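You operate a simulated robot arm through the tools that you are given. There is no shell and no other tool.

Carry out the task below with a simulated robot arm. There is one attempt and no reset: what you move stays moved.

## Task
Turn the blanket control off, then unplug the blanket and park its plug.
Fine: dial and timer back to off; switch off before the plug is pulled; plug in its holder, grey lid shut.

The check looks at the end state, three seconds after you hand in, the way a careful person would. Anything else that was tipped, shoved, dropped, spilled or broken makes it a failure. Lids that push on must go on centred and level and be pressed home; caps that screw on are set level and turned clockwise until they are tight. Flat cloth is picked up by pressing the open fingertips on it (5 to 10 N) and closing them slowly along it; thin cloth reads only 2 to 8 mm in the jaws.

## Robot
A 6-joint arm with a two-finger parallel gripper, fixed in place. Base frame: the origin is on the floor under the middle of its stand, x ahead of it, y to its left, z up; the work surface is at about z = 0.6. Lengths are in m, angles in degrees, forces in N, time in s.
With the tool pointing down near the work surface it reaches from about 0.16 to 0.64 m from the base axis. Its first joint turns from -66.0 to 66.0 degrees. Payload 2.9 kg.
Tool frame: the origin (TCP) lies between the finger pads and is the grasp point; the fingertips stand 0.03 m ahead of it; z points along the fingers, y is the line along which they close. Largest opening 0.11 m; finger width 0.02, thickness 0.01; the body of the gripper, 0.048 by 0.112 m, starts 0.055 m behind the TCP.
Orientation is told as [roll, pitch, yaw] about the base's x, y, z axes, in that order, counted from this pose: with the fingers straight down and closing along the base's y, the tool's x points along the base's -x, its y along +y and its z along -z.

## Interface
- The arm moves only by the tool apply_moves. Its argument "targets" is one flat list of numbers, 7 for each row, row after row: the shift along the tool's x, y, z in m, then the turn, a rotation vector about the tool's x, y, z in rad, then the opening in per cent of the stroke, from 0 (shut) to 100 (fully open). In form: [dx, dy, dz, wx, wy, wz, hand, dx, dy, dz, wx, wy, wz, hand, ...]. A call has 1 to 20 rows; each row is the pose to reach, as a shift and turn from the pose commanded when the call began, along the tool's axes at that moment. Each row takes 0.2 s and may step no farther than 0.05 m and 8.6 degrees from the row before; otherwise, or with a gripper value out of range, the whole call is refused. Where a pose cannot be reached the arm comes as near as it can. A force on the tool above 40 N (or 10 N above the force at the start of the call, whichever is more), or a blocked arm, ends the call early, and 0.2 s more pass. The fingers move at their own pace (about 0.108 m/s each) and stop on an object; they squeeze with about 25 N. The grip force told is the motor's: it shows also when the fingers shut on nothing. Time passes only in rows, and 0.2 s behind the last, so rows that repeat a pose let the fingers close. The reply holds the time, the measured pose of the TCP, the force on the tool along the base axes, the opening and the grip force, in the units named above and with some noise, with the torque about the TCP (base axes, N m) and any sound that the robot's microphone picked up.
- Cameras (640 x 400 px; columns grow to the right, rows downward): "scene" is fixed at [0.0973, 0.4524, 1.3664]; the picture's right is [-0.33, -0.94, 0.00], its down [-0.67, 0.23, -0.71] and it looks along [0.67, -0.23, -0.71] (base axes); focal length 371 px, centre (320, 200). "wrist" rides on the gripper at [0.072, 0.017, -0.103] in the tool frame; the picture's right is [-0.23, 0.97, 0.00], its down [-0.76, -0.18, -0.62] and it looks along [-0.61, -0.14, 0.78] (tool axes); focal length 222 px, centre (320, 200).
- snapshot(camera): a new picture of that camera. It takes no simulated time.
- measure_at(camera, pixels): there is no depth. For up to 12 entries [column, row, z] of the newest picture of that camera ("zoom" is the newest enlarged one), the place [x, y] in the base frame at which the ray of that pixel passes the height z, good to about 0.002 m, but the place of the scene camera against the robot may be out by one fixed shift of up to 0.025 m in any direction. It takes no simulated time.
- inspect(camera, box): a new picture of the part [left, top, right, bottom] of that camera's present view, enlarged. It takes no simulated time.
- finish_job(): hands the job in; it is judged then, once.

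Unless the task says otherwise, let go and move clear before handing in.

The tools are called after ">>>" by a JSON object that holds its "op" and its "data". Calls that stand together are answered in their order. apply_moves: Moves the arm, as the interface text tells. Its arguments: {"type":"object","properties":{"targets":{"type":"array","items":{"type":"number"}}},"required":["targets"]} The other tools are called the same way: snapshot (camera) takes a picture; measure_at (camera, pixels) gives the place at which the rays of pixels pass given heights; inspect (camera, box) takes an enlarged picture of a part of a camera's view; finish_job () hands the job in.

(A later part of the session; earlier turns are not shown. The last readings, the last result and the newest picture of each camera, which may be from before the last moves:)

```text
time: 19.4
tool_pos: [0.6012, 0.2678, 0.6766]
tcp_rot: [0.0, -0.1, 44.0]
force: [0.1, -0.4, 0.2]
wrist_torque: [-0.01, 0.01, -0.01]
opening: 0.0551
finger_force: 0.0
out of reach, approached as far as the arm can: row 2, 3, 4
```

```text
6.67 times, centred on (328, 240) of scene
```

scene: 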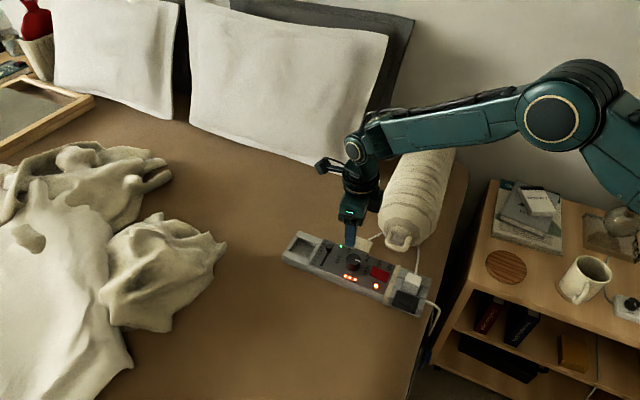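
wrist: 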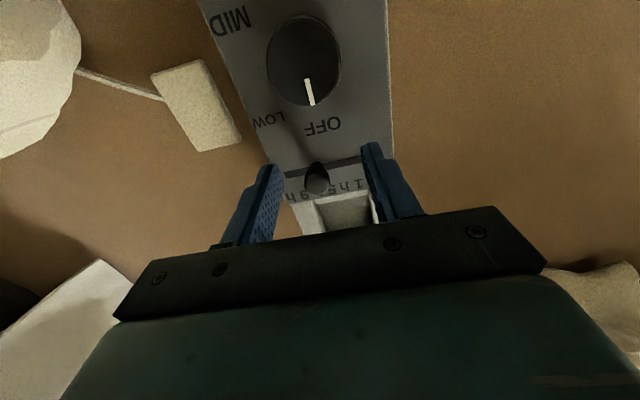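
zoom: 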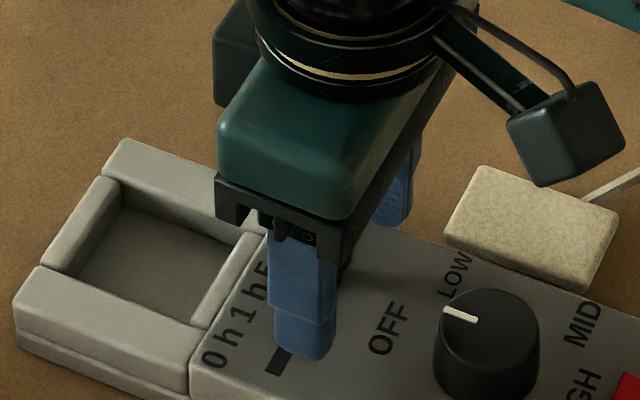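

The upright limit is about radius 0.658 here, 8 mm short of the knob. I'll tilt the fingers outward by about 12° about the closing axis to reach it.

>>> {"op": "apply_moves", "data": {"targets": [0, 0, -0.004, 0, -0.1, 0, 50, 0, 0, -0.003, 0, -0.2, 0, 50, 0, 0, -0.002, 0, -0.22, 0, 50]}}

>>> {"op": "snapshot", "data": {"camera": "wrist"}}

```text
time: 20.2
tool_pos: [0.601, 0.2677, 0.6807]
tcp_rot: [-0.1, -12.8, 44.1]
force: [-0.1, 0.4, 1.2]
wrist_torque: [-0.03, -0.01, 0.0]
opening: 0.0549
finger_force: 0.1
out of reach, approached as far as the arm can: row 1
```

```text
taken
```

wrist: 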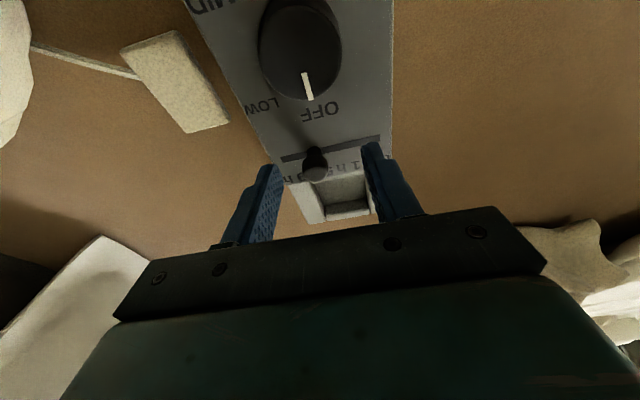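

The commanded pose is now tilted 12.8° at (0.601,0.268,0.681), which puts the knob between the fingertips. I'll go in 8 mm, centre by 5 mm and close to about 22 mm around the knob.

>>> {"op": "apply_moves", "data": {"targets": [0, -0.005, 0.003, 0, 0, 0, 45, 0, -0.005, 0.006, 0, 0, 0, 40, 0, -0.005, 0.008, 0, 0, 0, 30, 0, -0.005, 0.008, 0, 0, 0, 22, 0, -0.005, 0.008, 0, 0, 0, 22]}}

>>> {"op": "snapshot", "data": {"camera": "wrist"}}

>>> {"op": "inspect", "data": {"camera": "scene", "box": [280, 210, 376, 270]}}

```text
time: 21.4
tool_pos: [0.6056, 0.2631, 0.6709]
tcp_rot: [0.0, -12.6, 44.1]
force: [-0.6, -0.2, 0.1]
wrist_torque: [0.01, 0.01, 0.01]
opening: 0.024
finger_force: 0.0
```

```text
taken
```

wrist: 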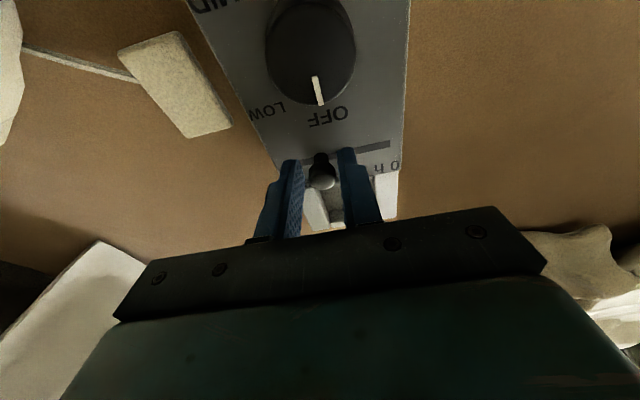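

```text
6.67 times, centred on (328, 240) of scene
```

zoom: 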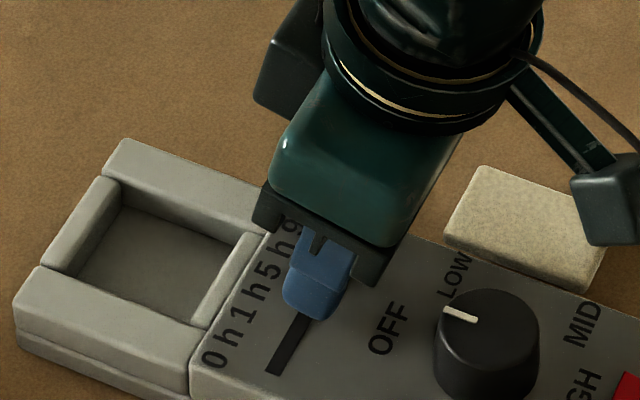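

The knob at wrist (322,172) is between the fingers. I'll slide it toward 0h in 8 mm steps.

>>> {"op": "apply_moves", "data": {"targets": [0, 0.008, 0, 0, 0, 0, 22, 0, 0.016, 0, 0, 0, 0, 22, 0, 0.024, 0, 0, 0, 0, 22, 0, 0.032, 0, 0, 0, 0, 22, 0, 0.04, 0, 0, 0, 0, 22]}}

>>> {"op": "snapshot", "data": {"camera": "wrist"}}

>>> {"op": "inspect", "data": {"camera": "scene", "box": [280, 210, 376, 270]}}

```text
time: 22.6
tool_pos: [0.5779, 0.2923, 0.6716]
tcp_rot: [0.0, -12.7, 44.1]
force: [-0.2, 0.6, 0.4]
wrist_torque: [-0.01, -0.02, -0.02]
opening: 0.0245
finger_force: 0.3
```

```text
taken
```

wrist: 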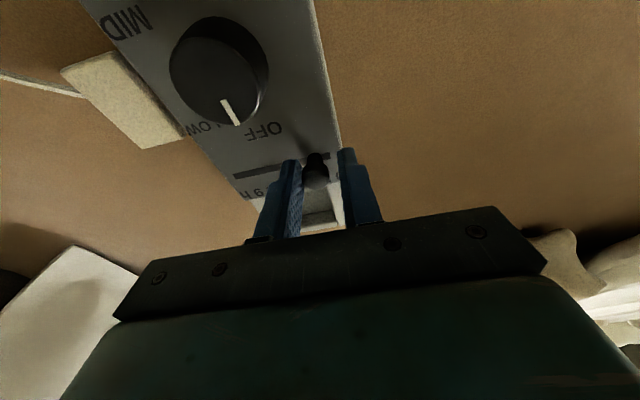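

```text
6.67 times, centred on (328, 240) of scene
```

zoom: 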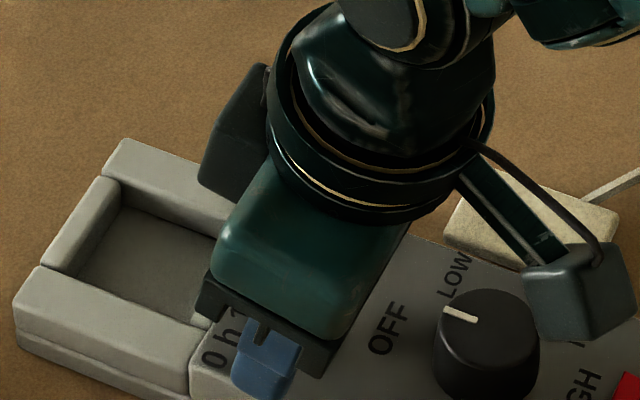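

The knob has followed and is near the end of the slot (wrist (328,155)). I'll push on in small steps until the force rises.

>>> {"op": "apply_moves", "data": {"targets": [0, 0.003, 0, 0, 0, 0, 22, 0, 0.006, 0, 0, 0, 0, 22, 0, 0.009, 0, 0, 0, 0, 22]}}

>>> {"op": "snapshot", "data": {"camera": "wrist"}}

```text
time: 23.4
tool_pos: [0.5718, 0.2989, 0.6704]
tcp_rot: [0.0, -12.7, 44.0]
force: [1.6, -2.4, -0.4]
wrist_torque: [-0.02, -0.01, 0.01]
opening: 0.0251
finger_force: 1.1
```

```text
taken
```

wrist: 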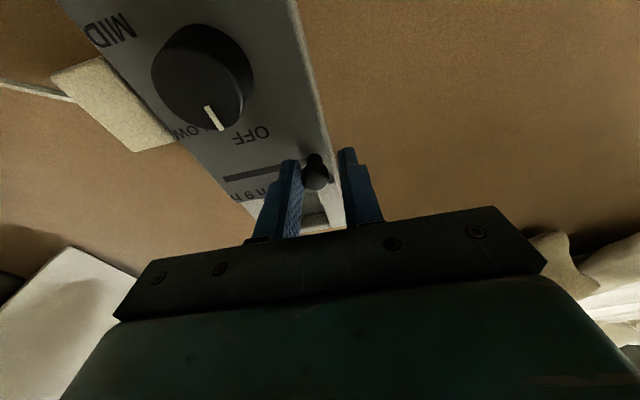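

The side force is just starting (2.9 N), so I'll press a few millimetres further to be sure it is against its stop.

>>> {"op": "apply_moves", "data": {"targets": [0, 0.0015, 0, 0, 0, 0, 22, 0, 0.003, 0, 0, 0, 0, 22, 0, 0.0045, 0, 0, 0, 0, 22]}}

>>> {"op": "inspect", "data": {"camera": "wrist", "box": [270, 140, 366, 200]}}

```text
time: 24.2
tool_pos: [0.5693, 0.3021, 0.6708]
tcp_rot: [-0.1, -12.5, 43.8]
force: [4.0, -13.0, -0.4]
wrist_torque: [-0.25, -0.11, -0.15]
opening: 0.0304
finger_force: 5.9
```

```text
6.67 times, centred on (318, 170) of wrist
```

zoom: 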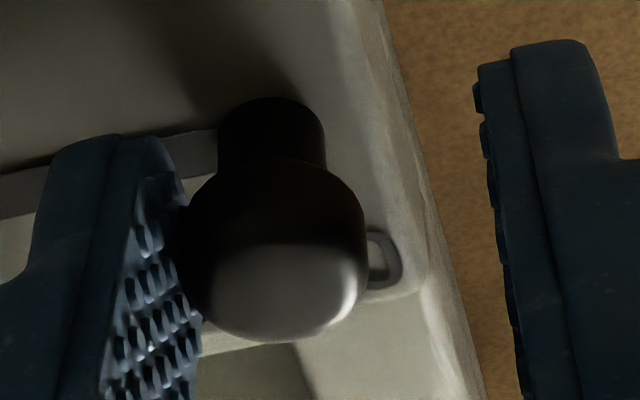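

The force is 13.6 N and the stem covers the slot's end, so the timer is against the 0h stop. I'll back off, open and rise straight up.

>>> {"op": "apply_moves", "data": {"targets": [0, -0.006, 0, 0, 0, 0, 35, 0, -0.006, 0, 0, 0, 0, 45, 0, -0.006, -0.02, 0, 0, 0, 45, 0, -0.006, -0.05, 0, 0, 0, 45, 0, -0.006, -0.09, 0, 0.1, 0, 45, 0, -0.006, -0.12, 0, 0.22, 0, 45]}}

>>> {"op": "snapshot", "data": {"camera": "wrist"}}

>>> {"op": "inspect", "data": {"camera": "scene", "box": [270, 220, 366, 280]}}

```text
time: 25.6
tool_pos: [0.5547, 0.2804, 0.7879]
tcp_rot: [0.1, 0.1, 44.1]
force: [0.4, 0.3, -1.3]
wrist_torque: [-0.04, -0.03, 0.01]
opening: 0.0495
finger_force: 0.1
```

```text
taken
```

wrist: 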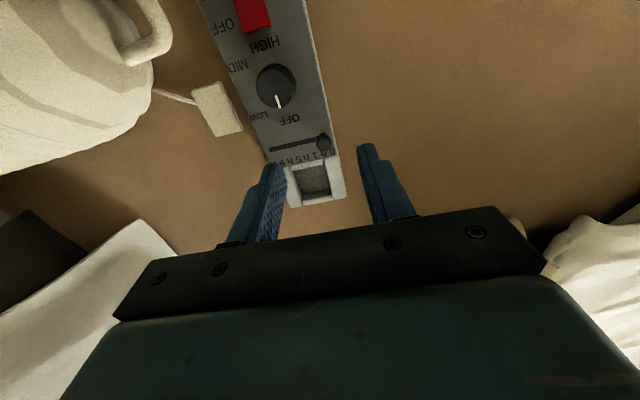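

```text
6.67 times, centred on (318, 250) of scene
```

zoom: 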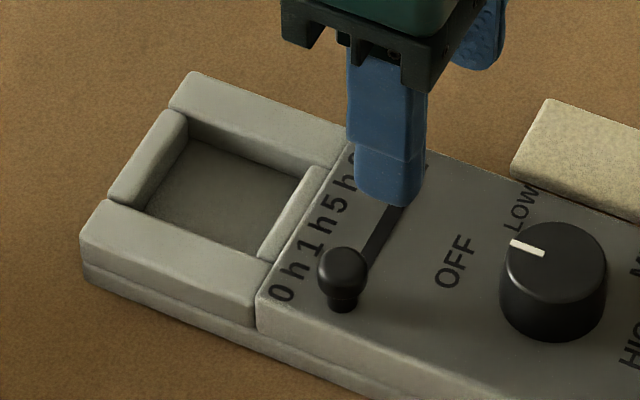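

The timer knob is now at 0h and the dial is at OFF. Next is the rocker; I'll inspect its shape to see which end is up.

>>> {"op": "inspect", "data": {"camera": "scene", "box": [355, 252, 411, 287]}}

>>> {"op": "inspect", "data": {"camera": "wrist", "box": [200, 0, 296, 60]}}

>>> {"op": "measure_at", "data": {"camera": "zoom", "pixels": [[320, 200, 0.636]]}}

```text
11.43 times, centred on (383, 270) of scene
```

zoom: 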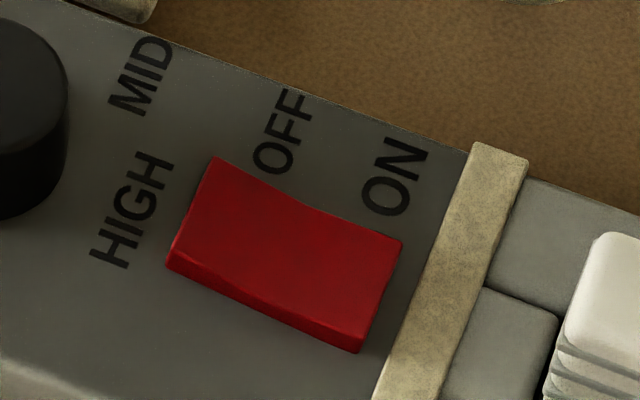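

```text
6.67 times, centred on (248, 30) of wrist
```

zoom: 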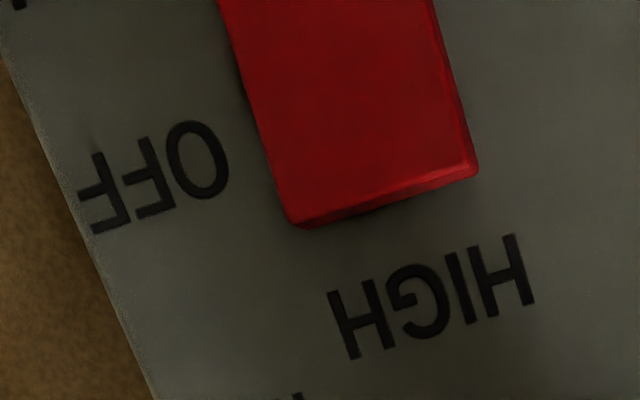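

```text
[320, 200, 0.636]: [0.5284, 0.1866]
```

The rocker's OFF end is toward the dial. I'll measure its OFF-end corners and the ON end from the wrist view.

>>> {"op": "inspect", "data": {"camera": "wrist", "box": [200, 0, 296, 60]}}

>>> {"op": "measure_at", "data": {"camera": "zoom", "pixels": [[474, 172, 0.636], [474, 172, 0.646], [296, 225, 0.636], [296, 225, 0.646], [215, 0, 0.64], [430, 0, 0.64]]}}

>>> {"op": "inspect", "data": {"camera": "scene", "box": [355, 252, 411, 287]}}

>>> {"op": "measure_at", "data": {"camera": "zoom", "pixels": [[166, 268, 0.636], [358, 352, 0.636], [402, 240, 0.643], [215, 157, 0.643], [172, 250, 0.643], [370, 335, 0.643]]}}

```text
6.67 times, centred on (248, 30) of wrist
```

zoom: 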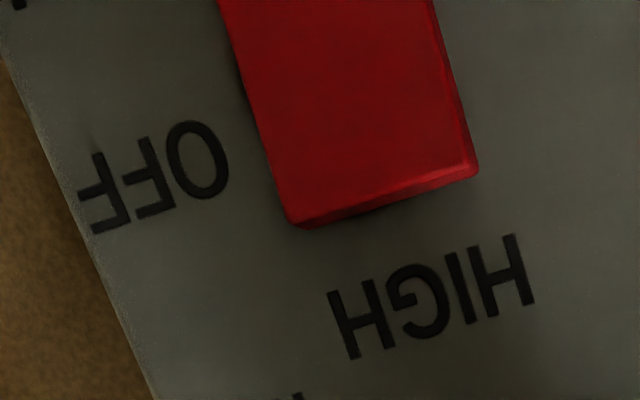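

```text
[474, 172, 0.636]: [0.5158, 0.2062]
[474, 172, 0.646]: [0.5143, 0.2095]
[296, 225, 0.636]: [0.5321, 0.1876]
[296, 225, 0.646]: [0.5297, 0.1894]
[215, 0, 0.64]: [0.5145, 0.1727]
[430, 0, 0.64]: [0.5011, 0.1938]
```

```text
11.43 times, centred on (383, 270) of scene
```

zoom: 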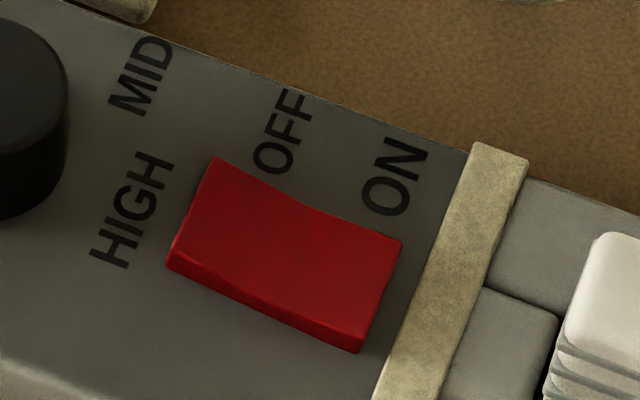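

```text
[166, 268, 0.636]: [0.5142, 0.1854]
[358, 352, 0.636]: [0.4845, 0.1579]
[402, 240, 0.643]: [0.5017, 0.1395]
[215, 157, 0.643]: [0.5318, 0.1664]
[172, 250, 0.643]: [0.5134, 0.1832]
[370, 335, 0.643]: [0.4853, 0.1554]
```

The rocker's OFF end centre is about (0.5225,0.198). Before lowering the gripper there I'll check how close the roll and its handle come.

>>> {"op": "snapshot", "data": {"camera": "wrist"}}

>>> {"op": "measure_at", "data": {"camera": "wrist", "pixels": [[170, 35, 0.66], [170, 35, 0.72], [155, 85, 0.66], [155, 85, 0.72], [130, 130, 0.66]]}}

>>> {"op": "snapshot", "data": {"camera": "scene"}}

>>> {"op": "measure_at", "data": {"camera": "scene", "pixels": [[378, 212, 0.66], [378, 212, 0.7], [386, 244, 0.66], [386, 244, 0.7], [412, 247, 0.66], [430, 125, 0.72]]}}

```text
taken
```

wrist: 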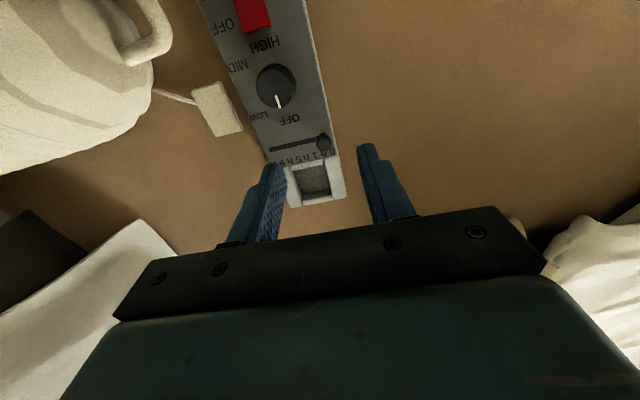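

```text
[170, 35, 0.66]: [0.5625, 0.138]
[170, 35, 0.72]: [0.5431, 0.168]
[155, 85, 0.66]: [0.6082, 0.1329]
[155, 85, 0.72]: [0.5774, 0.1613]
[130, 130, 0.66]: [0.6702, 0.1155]
```

```text
taken
```

scene: 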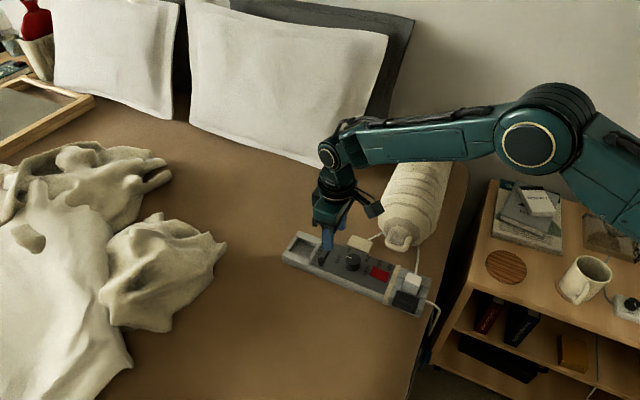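

```text
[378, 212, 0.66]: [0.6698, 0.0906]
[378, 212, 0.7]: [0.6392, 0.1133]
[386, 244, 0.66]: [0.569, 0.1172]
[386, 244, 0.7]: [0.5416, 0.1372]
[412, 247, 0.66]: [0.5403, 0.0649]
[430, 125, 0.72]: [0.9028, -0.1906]
```

The roll's handle edge is about (0.565,0.139) at z≈0.66, so I'd rather keep the gripper body along the panel axis there. I'll go to yaw -46° above the rocker's OFF end with closed fingers.

>>> {"op": "apply_moves", "data": {"targets": [0.008, -0.0034, 0, 0, 0, 0.143, 30, 0.016, -0.0067, 0, 0, 0, 0.286, 15, 0.024, -0.01, 0, 0, 0, 0.428, 0, 0.032, -0.0134, 0, 0, 0, 0.571, 0, 0.04, -0.0168, 0, 0, 0, 0.714, 0, 0.048, -0.02, 0, 0, 0, 0.857, 0, 0.056, -0.0235, 0, 0, 0, 1.0, 0, 0.064, -0.0268, 0, 0, 0, 1.143, 0, 0.072, -0.03, 0, 0, 0, 1.285, 0, 0.08, -0.0335, 0.01, 0, 0, 1.428, 0, 0.0882, -0.0369, 0.02, 0, 0, 1.571, 0, 0.0882, -0.0369, 0.038, 0, 0, 1.571, 0]}}

>>> {"op": "snapshot", "data": {"camera": "wrist"}}

>>> {"op": "inspect", "data": {"camera": "wrist", "box": [220, 100, 380, 200]}}

```text
time: 28.2
tool_pos: [0.5169, 0.1917, 0.7504]
tcp_rot: [-0.1, 0.1, -46.1]
force: [-0.9, 0.1, 1.1]
wrist_torque: [0.01, 0.04, 0.0]
opening: 0.0
finger_force: 25.0
```

```text
taken
```

wrist: 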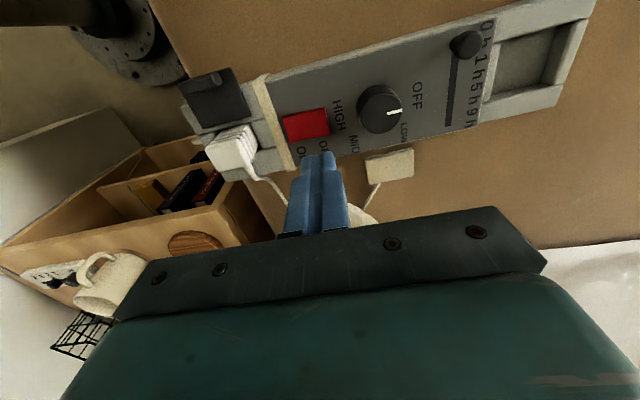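

```text
4.00 times, centred on (300, 150) of wrist
```

zoom: 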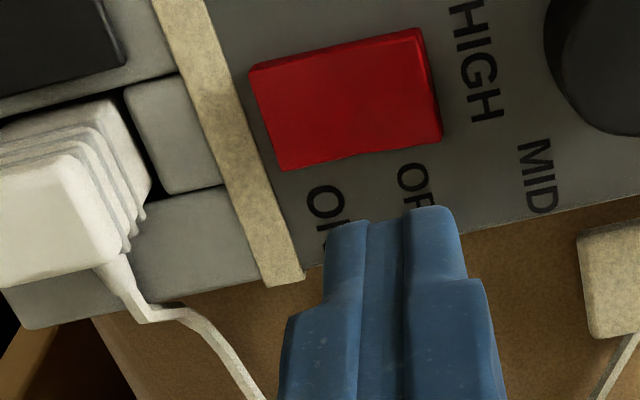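

From here the rocker is clear; I'll measure its four corners again for an accurate press point.

>>> {"op": "measure_at", "data": {"camera": "zoom", "pixels": [[440, 140, 0.643], [418, 30, 0.643], [250, 72, 0.643], [282, 170, 0.643]]}}

>>> {"op": "inspect", "data": {"camera": "wrist", "box": [150, 60, 310, 190]}}

```text
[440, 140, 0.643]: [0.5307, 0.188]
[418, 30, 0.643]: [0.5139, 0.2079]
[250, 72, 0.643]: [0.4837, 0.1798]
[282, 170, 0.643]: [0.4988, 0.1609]
```

```text
3.08 times, centred on (230, 125) of wrist
```

zoom: 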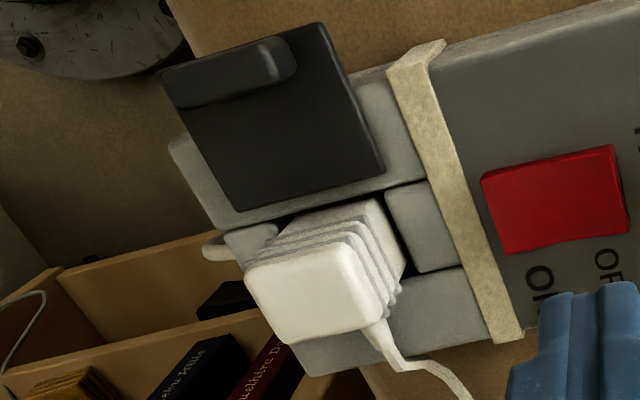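

The OFF end's centre is confirmed at (0.5223,0.198). I'll tilt slightly so that the tip's outer edge does the pressing, then go down in fine steps.

>>> {"op": "apply_moves", "data": {"targets": [0, 0, 0.02, 0.1, 0, 0, 0, 0, 0, 0.04, 0.2, 0, 0, 0, 0, 0, 0.06, 0.2, 0, 0, 0, 0, 0, 0.066, 0.2, 0, 0, 0, 0, 0, 0.069, 0.2, 0, 0, 0, 0, 0, 0.072, 0.2, 0, 0, 0, 0, 0, 0.074, 0.2, 0, 0, 0]}}

>>> {"op": "inspect", "data": {"camera": "wrist", "box": [220, 100, 380, 200]}}

>>> {"op": "inspect", "data": {"camera": "scene", "box": [345, 235, 425, 285]}}

```text
time: 29.8
tool_pos: [0.5154, 0.1919, 0.6767]
tcp_rot: [-11.5, 0.0, -46.0]
force: [0.8, 0.3, -0.2]
wrist_torque: [-0.02, 0.01, 0.02]
opening: 0.0
finger_force: 25.1
```

```text
4.00 times, centred on (300, 150) of wrist
```

zoom: 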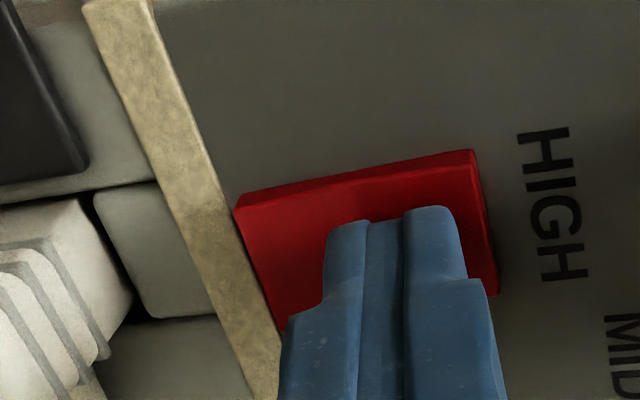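

```text
8.00 times, centred on (385, 260) of scene
```

zoom: 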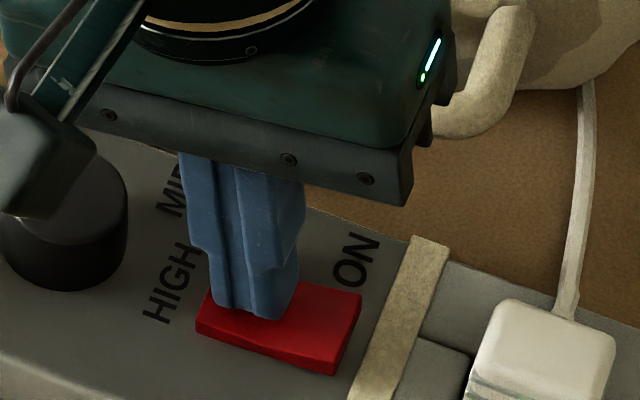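

There is no contact yet (edge at about z 0.645), and the tip is over the OFF half. I'll continue straight down in 1.5 mm steps.

>>> {"op": "apply_moves", "data": {"targets": [0, 0.0003, 0.0015, 0, 0, 0, 0, 0, 0.0006, 0.003, 0, 0, 0, 0, 0, 0.0009, 0.0045, 0, 0, 0, 0, 0, 0.0012, 0.006, 0, 0, 0, 0]}}

>>> {"op": "inspect", "data": {"camera": "wrist", "box": [220, 100, 380, 200]}}

```text
time: 30.8
tool_pos: [0.5171, 0.1918, 0.6743]
tcp_rot: [-11.7, -0.1, -45.9]
force: [-6.0, -1.7, 10.3]
wrist_torque: [-0.06, 0.14, 0.0]
opening: 0.0002
finger_force: 25.2
stopped in row 4: the force on the tool passed its limit at 44 N (the readings are from after the stop); the commanded pose is now the measured one
```

```text
4.00 times, centred on (300, 150) of wrist
```

zoom: 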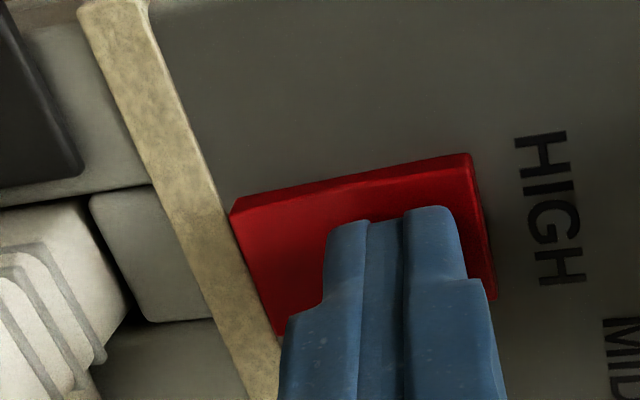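

The press stopped at 44 N with little travel. I'll lift off and compare the rocker's shape with the earlier picture to see whether it flipped.

>>> {"op": "apply_moves", "data": {"targets": [0, -0.002, -0.01, 0, 0, 0, 0, 0, -0.006, -0.03, 0, 0, 0, 0, 0.03, -0.01, -0.05, 0, 0, 0, 0, 0.06, -0.014, -0.07, 0, 0, 0, 0]}}

>>> {"op": "inspect", "data": {"camera": "scene", "box": [355, 252, 411, 287]}}

>>> {"op": "snapshot", "data": {"camera": "wrist"}}

>>> {"op": "snapshot", "data": {"camera": "scene"}}

```text
time: 31.8
tool_pos: [0.4753, 0.2354, 0.7457]
tcp_rot: [-11.6, -0.1, -46.0]
force: [0.2, 0.0, 0.8]
wrist_torque: [-0.03, -0.01, 0.0]
opening: 0.0
finger_force: 25.2
```

```text
11.43 times, centred on (383, 270) of scene
```

zoom: 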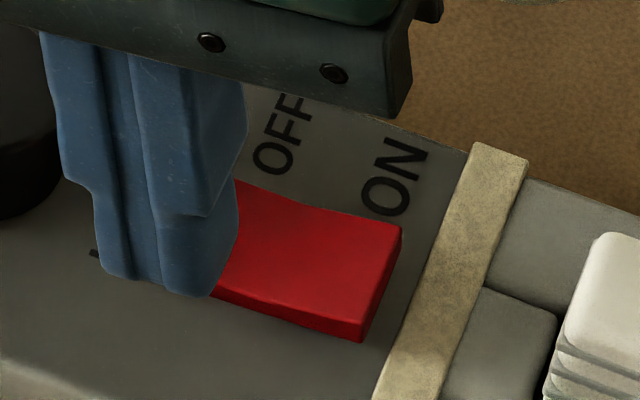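

```text
taken
```

wrist: 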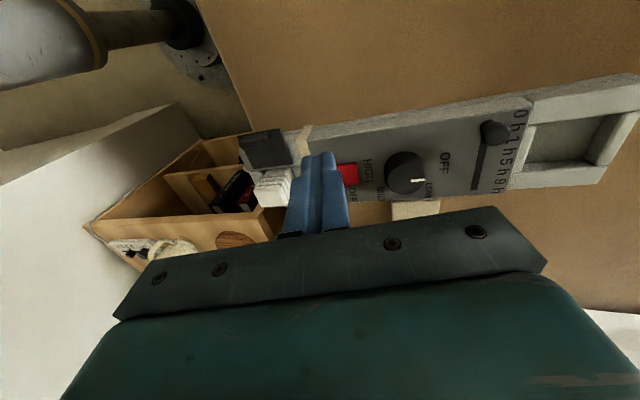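

```text
taken
```

scene: 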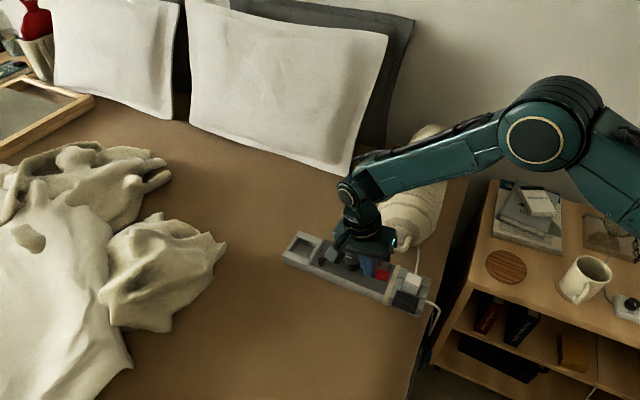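

The rocker's ON end rose (corner moved from row 240 to 228), so it seems to have flipped. I'll clear the view to confirm.

>>> {"op": "apply_moves", "data": {"targets": [0.03, 0, -0.03, -0.1, 0, 0, 0, 0.07, 0, -0.05, -0.2, 0, 0, 0, 0.1, 0, -0.06, -0.2, 0, 0, 30]}}

>>> {"op": "inspect", "data": {"camera": "scene", "box": [355, 252, 411, 287]}}

>>> {"op": "snapshot", "data": {"camera": "wrist"}}

>>> {"op": "inspect", "data": {"camera": "scene", "box": [370, 260, 450, 320]}}

```text
time: 32.5
tool_pos: [0.4142, 0.3164, 0.8034]
tcp_rot: [-0.1, 0.0, -46.0]
force: [-0.9, -0.3, 0.5]
wrist_torque: [0.01, -0.01, -0.02]
opening: 0.0327
finger_force: 0.1
```

```text
11.43 times, centred on (383, 270) of scene
```

zoom: 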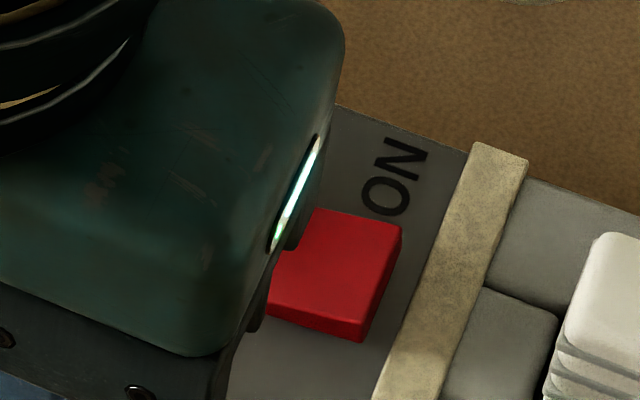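

```text
taken
```

wrist: 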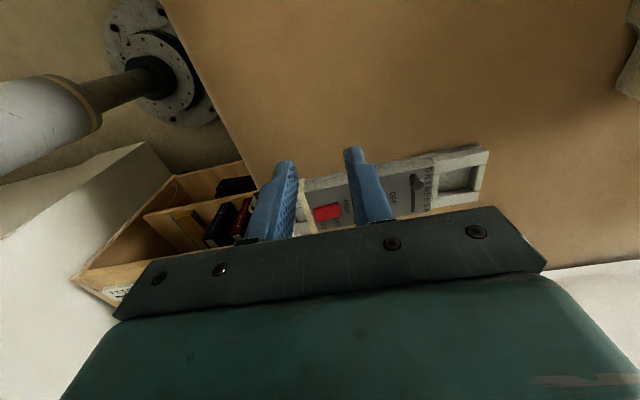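

```text
6.67 times, centred on (410, 290) of scene
```

zoom: 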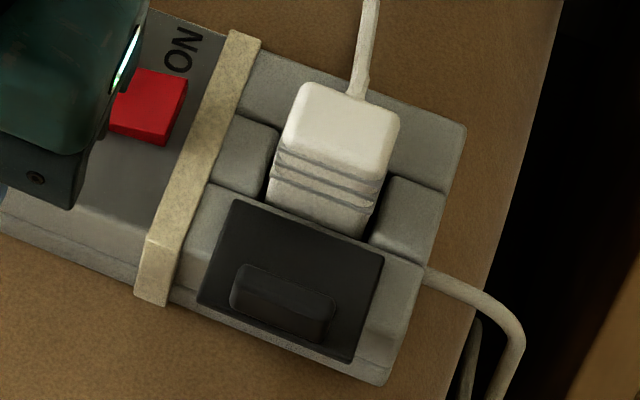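

The ON end now stands up, so the rocker is OFF. Next I'll place the wrist camera above the plug to measure it and the lid.

>>> {"op": "apply_moves", "data": {"targets": [-0.033, -0.019, -0.02, 0, 0, 0, 60, -0.066, -0.038, -0.04, 0, 0, 0, 60, -0.1, -0.058, -0.0466, 0, 0, 0, 60, -0.133, -0.077, -0.0466, 0, 0, 0, 60, -0.1659, -0.0966, -0.0466, 0, 0, 0, 60]}}

>>> {"op": "snapshot", "data": {"camera": "wrist"}}

>>> {"op": "inspect", "data": {"camera": "wrist", "box": [240, 40, 400, 140]}}

>>> {"op": "inspect", "data": {"camera": "scene", "box": [330, 235, 410, 285]}}

```text
time: 33.8
tool_pos: [0.4609, 0.1294, 0.8519]
tcp_rot: [-0.1, 0.0, -46.0]
force: [-0.5, -0.8, 0.0]
wrist_torque: [-0.01, -0.02, -0.03]
opening: 0.0661
finger_force: 0.1
```

```text
taken
```

wrist: 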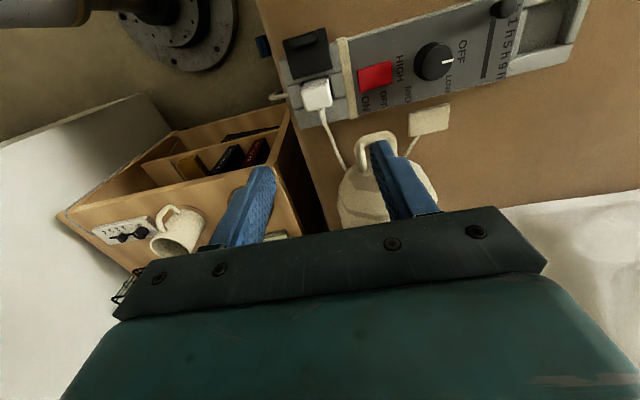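

```text
4.00 times, centred on (320, 90) of wrist
```

zoom: 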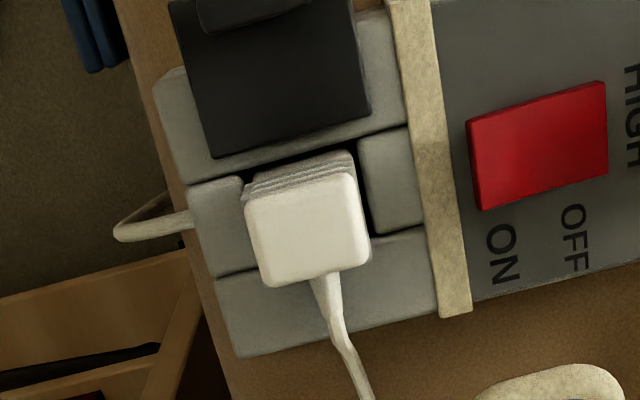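

```text
8.00 times, centred on (370, 260) of scene
```

zoom: 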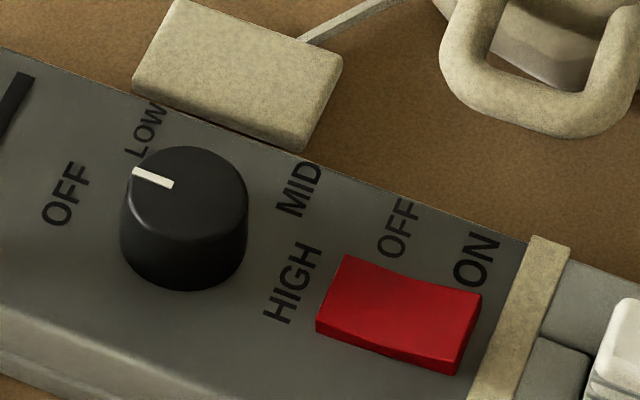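

The rocker is clearly flipped to OFF. Now I'll triangulate the plug top, the blocks and the lid using both cameras.

>>> {"op": "measure_at", "data": {"camera": "wrist", "pixels": [[317.5, 98, 0.65], [317.5, 98, 0.69], [302, 90, 0.68], [328.7, 85, 0.68], [332.5, 103.7, 0.68], [307, 111.7, 0.68], [278, 75, 0.636], [350, 58, 0.636], [302, 90, 0.66], [328.7, 85, 0.66]]}}

>>> {"op": "measure_at", "data": {"camera": "scene", "pixels": [[413.1, 278.75, 0.65], [413.1, 278.75, 0.69]]}}

>>> {"op": "inspect", "data": {"camera": "wrist", "box": [270, 20, 366, 80]}}

>>> {"op": "inspect", "data": {"camera": "scene", "box": [378, 265, 434, 300]}}

```text
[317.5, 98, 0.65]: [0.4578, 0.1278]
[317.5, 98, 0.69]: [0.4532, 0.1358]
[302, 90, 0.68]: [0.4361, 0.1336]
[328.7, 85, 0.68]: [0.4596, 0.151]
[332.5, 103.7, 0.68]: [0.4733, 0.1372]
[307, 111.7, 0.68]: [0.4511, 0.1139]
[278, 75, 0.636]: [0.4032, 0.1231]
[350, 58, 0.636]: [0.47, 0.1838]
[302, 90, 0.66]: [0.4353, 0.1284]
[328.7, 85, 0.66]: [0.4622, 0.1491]
```

```text
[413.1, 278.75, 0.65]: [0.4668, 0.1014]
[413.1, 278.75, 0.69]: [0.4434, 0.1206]
```

```text
6.67 times, centred on (318, 50) of wrist
```

zoom: 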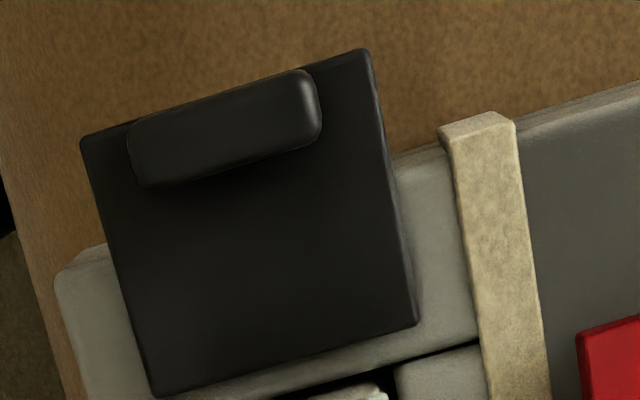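

```text
11.43 times, centred on (406, 282) of scene
```

zoom: 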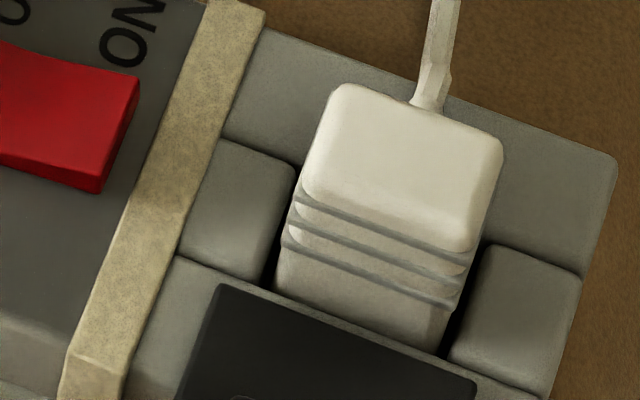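

The plug top is at about z=0.666 centred near (0.456,0.131), about 33 mm along the panel axis, so about 30 mm stands above the blocks. Before gripping I'll test in free air how much outward tilt is needed to reach the holder at (0.644,0.322).

>>> {"op": "apply_moves", "data": {"targets": [0.0, 0.04, 0.0, 0, 0, 0, 60, 0.0, 0.08, 0.0, 0, 0, 0, 60, 0.0, 0.12, 0.01, 0, 0, 0, 60, 0.0, 0.155, 0.02, -0.1, 0, 0, 60, 0.0, 0.19, 0.03, -0.21, 0, 0, 60, 0.001, 0.21, 0.05, -0.21, 0, 0, 60, 0.002, 0.23, 0.08, -0.21, 0, 0, 60, 0.003, 0.25, 0.1, -0.21, 0, 0, 60, 0.006, 0.255, 0.12, -0.21, 0, 0, 60]}}

>>> {"op": "snapshot", "data": {"camera": "wrist"}}

>>> {"op": "snapshot", "data": {"camera": "scene"}}

```text
time: 35.8
tool_pos: [0.6362, 0.3085, 0.7298]
tcp_rot: [11.8, 0.0, -46.0]
force: [0.0, -0.3, -0.7]
wrist_torque: [-0.01, 0.01, 0.0]
opening: 0.0662
finger_force: 0.1
out of reach, approached as far as the arm can: row 9
```

```text
taken
```

wrist: 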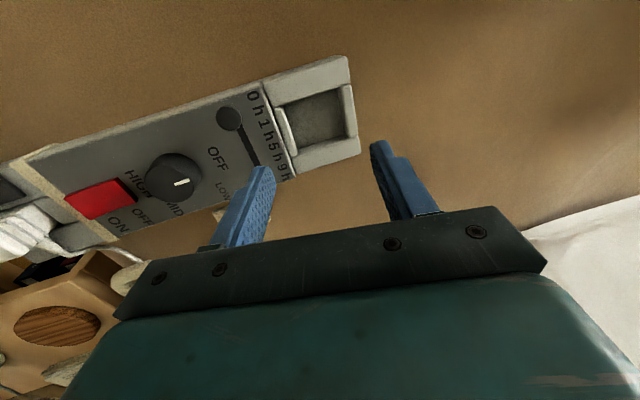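

```text
taken
```

scene: 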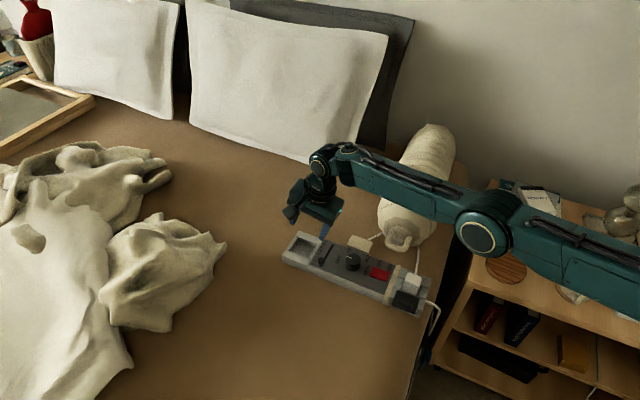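

At 12° tilt the arm reached radius 0.707, so a small tilt is enough. I'll inspect the holder hole closely from here and measure its rim and floor.

>>> {"op": "inspect", "data": {"camera": "wrist", "box": [250, 50, 378, 180]}}

>>> {"op": "measure_at", "data": {"camera": "zoom", "pixels": [[320, 200, 0.636]]}}

```text
3.08 times, centred on (314, 115) of wrist
```

zoom: 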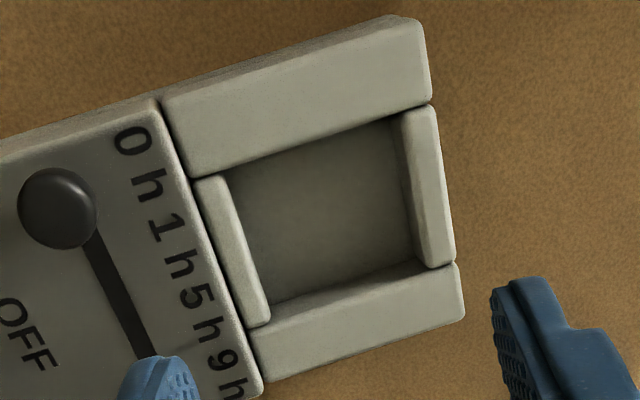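

```text
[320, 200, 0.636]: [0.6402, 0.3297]
```

I'll measure the hole rim corners at block-top height from this zoom.

>>> {"op": "measure_at", "data": {"camera": "zoom", "pixels": [[225, 172, 0.636], [402, 112, 0.636], [420, 266, 0.636], [266, 318, 0.636], [225, 172, 0.621], [402, 117, 0.621], [418, 258, 0.621], [272, 303, 0.621], [165, 105, 0.636], [260, 395, 0.636], [430, 95, 0.636], [465, 310, 0.636]]}}

```text
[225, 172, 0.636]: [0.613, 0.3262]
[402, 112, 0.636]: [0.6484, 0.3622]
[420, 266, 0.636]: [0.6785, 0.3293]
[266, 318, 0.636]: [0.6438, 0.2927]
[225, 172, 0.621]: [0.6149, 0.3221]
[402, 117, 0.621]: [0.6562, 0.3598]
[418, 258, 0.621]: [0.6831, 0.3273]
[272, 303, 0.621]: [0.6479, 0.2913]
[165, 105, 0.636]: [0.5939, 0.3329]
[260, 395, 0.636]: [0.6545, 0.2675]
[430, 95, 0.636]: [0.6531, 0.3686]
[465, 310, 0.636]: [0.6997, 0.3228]
```

The hole is about 45–50 mm wide, centred near (0.645,0.3245), and roughly 15 mm deep. I'll test that the arm can reach the low insertion pose here (tips still above the blocks).

>>> {"op": "apply_moves", "data": {"targets": [0.0026, -0.001, 0.02, -0.015, 0, 0, 60, 0.0052, -0.0022, 0.04, -0.03, 0, 0, 60]}}

>>> {"op": "snapshot", "data": {"camera": "wrist"}}

>>> {"op": "inspect", "data": {"camera": "scene", "box": [270, 200, 366, 270]}}

```text
time: 36.4
tool_pos: [0.6296, 0.3131, 0.6938]
tcp_rot: [13.7, 0.0, -45.9]
force: [0.4, -0.3, -0.2]
wrist_torque: [-0.03, 0.0, 0.02]
opening: 0.0663
finger_force: 0.0
out of reach, approached as far as the arm can: row 1, 2
```

```text
taken
```

wrist: 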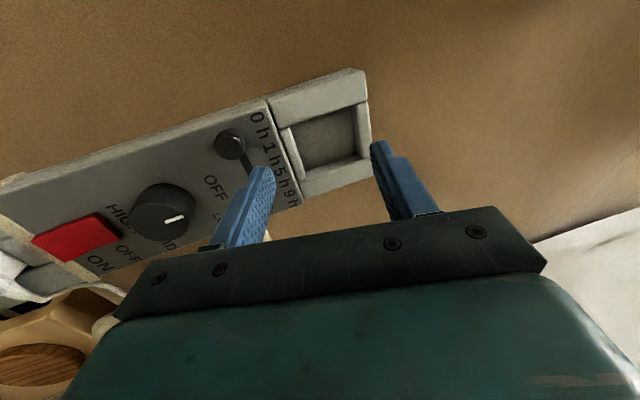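

```text
5.71 times, centred on (318, 235) of scene
```

zoom: 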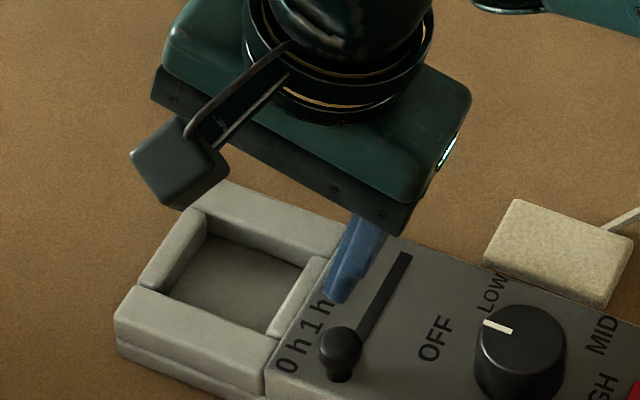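

Reach at 13.7° is 0.703, so a tilt of about 17° will do for insertion. Now I'll return upright over the plug with the fingers opened to about 45 mm, to avoid the beige band.

>>> {"op": "apply_moves", "data": {"targets": [0, 0.0118, -0.0486, 0.08, 0, 0, 42, 0, 0.0237, -0.0972, 0.16, 0, 0, 42, -0.0017, -0.0168, -0.1081, 0.239, 0, 0, 42, -0.0034, -0.0573, -0.119, 0.239, 0, 0, 42, -0.0052, -0.0978, -0.1299, 0.239, 0, 0, 42, -0.0069, -0.1383, -0.1408, 0.239, 0, 0, 42, -0.0086, -0.1788, -0.1517, 0.239, 0, 0, 42, -0.0103, -0.2192, -0.1626, 0.239, 0, 0, 42]}}

>>> {"op": "snapshot", "data": {"camera": "wrist"}}

>>> {"op": "inspect", "data": {"camera": "wrist", "box": [240, 40, 400, 160]}}

```text
time: 38.1
tool_pos: [0.4559, 0.1305, 0.8]
tcp_rot: [0.0, 0.1, -46.0]
force: [0.1, -0.2, 0.3]
wrist_torque: [0.02, 0.0, -0.01]
opening: 0.0461
finger_force: 0.0
out of reach, approached as far as the arm can: row 2
```

```text
taken
```

wrist: 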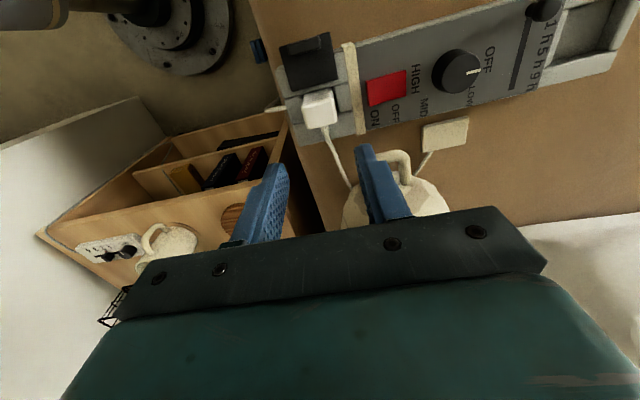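

```text
3.33 times, centred on (320, 100) of wrist
```

zoom: 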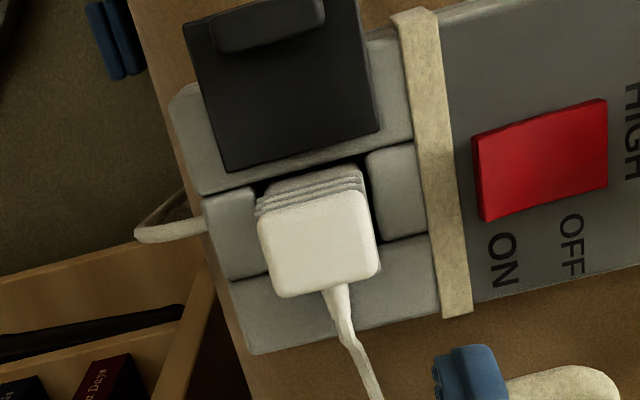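

I'll measure the plug's top corners and the band at this closer range.

>>> {"op": "measure_at", "data": {"camera": "zoom", "pixels": [[260, 215, 0.664], [362, 190, 0.664], [380, 273, 0.664], [278, 298, 0.664], [428, 205, 0.64], [320, 243, 0.666], [228, 173, 0.64], [380, 130, 0.64], [183, 28, 0.64], [355, 0, 0.64]]}}

```text
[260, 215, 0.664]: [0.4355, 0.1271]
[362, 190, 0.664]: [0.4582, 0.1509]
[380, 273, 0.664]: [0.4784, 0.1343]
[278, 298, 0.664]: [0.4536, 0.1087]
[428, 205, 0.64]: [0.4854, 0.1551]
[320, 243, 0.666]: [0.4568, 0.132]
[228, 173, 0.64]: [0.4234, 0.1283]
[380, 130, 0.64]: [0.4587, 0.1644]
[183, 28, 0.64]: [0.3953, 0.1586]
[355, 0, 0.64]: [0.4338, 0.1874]
```

The plug centre is (0.4564,0.1305), directly below the TCP, and the band starts 38 mm away, so there is clearance. I'll descend around the plug.

>>> {"op": "apply_moves", "data": {"targets": [0, 0, 0.04, 0, 0, -0.017, 42, 0, 0, 0.08, 0, 0, -0.017, 42, 0, 0, 0.11, 0, 0, -0.017, 42, 0, 0, 0.122, 0, 0, -0.017, 42, 0, 0, 0.128, 0, 0, -0.017, 42]}}

>>> {"op": "snapshot", "data": {"camera": "wrist"}}

>>> {"op": "inspect", "data": {"camera": "scene", "box": [360, 240, 456, 310]}}

```text
time: 39.4
tool_pos: [0.4551, 0.1298, 0.6723]
tcp_rot: [0.0, 0.0, -45.0]
force: [0.4, 0.2, 0.0]
wrist_torque: [-0.04, 0.01, 0.01]
opening: 0.0462
finger_force: 0.1
```

```text
taken
```

wrist: 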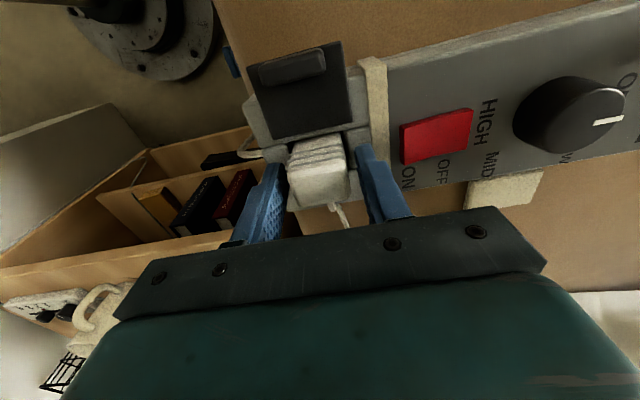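

```text
5.71 times, centred on (408, 275) of scene
```

zoom: 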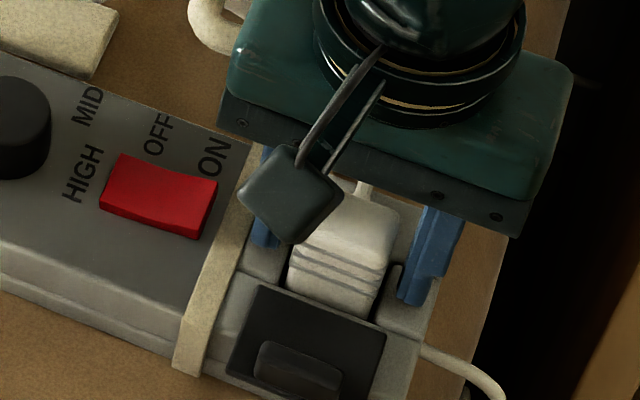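

The fingers stand on both sides of the plug, and the switch is already off. I'll close on the plug.

>>> {"op": "apply_moves", "data": {"targets": [0, 0, 0, 0, 0, 0, 34, 0, 0, 0, 0, 0, 0, 26, 0, 0, 0, 0, 0, 0, 20, 0, 0, 0, 0, 0, 0, 15]}}

>>> {"op": "inspect", "data": {"camera": "wrist", "box": [250, 110, 394, 220]}}

```text
time: 40.4
tool_pos: [0.4546, 0.1298, 0.6725]
tcp_rot: [-0.1, 0.0, -45.0]
force: [-0.6, 0.1, -0.1]
wrist_torque: [-0.04, -0.03, 0.0]
opening: 0.0334
finger_force: 25.2
```

```text
3.64 times, centred on (322, 165) of wrist
```

zoom: 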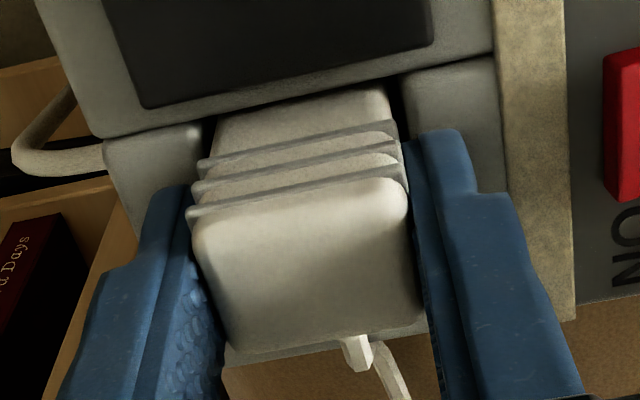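

The plug is held (opening 33.4 mm, 25 N). I'll pull straight up in small steps.

>>> {"op": "apply_moves", "data": {"targets": [0, 0, -0.004, 0, 0, 0, 15, 0, 0, -0.008, 0, 0, 0, 15, 0, 0, -0.012, 0, 0, 0, 15, 0, 0, -0.016, 0, 0, 0, 15, 0, 0, -0.02, 0, 0, 0, 15, 0, 0, -0.025, 0, 0, 0, 15, 0, 0, -0.03, 0, 0, 0, 15]}}

>>> {"op": "snapshot", "data": {"camera": "wrist"}}

>>> {"op": "inspect", "data": {"camera": "scene", "box": [360, 240, 456, 310]}}

```text
time: 42.0
tool_pos: [0.4563, 0.1305, 0.7015]
tcp_rot: [-0.1, 0.0, -45.0]
force: [0.3, 0.1, -0.4]
wrist_torque: [-0.02, 0.02, 0.01]
opening: 0.0333
finger_force: 25.2
```

```text
taken
```

wrist: 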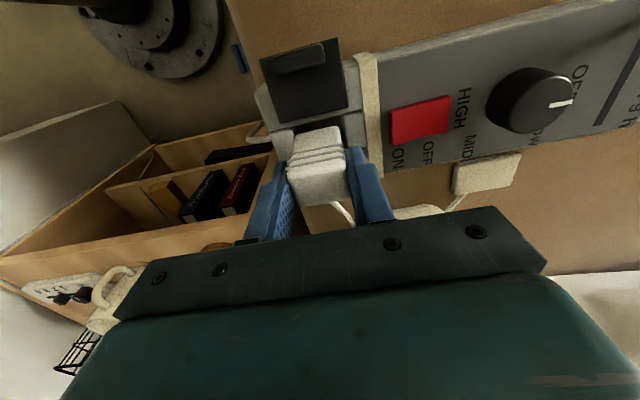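

```text
5.71 times, centred on (408, 275) of scene
```

zoom: 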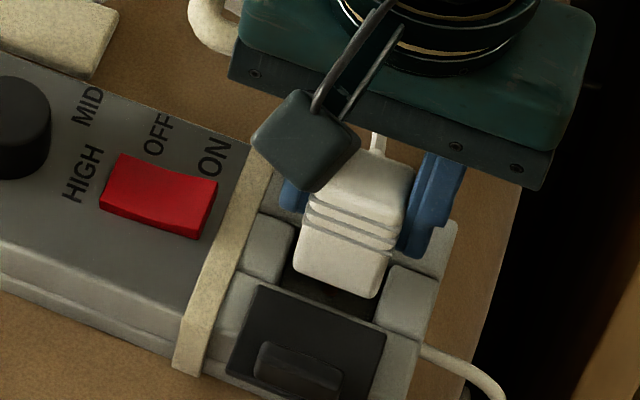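

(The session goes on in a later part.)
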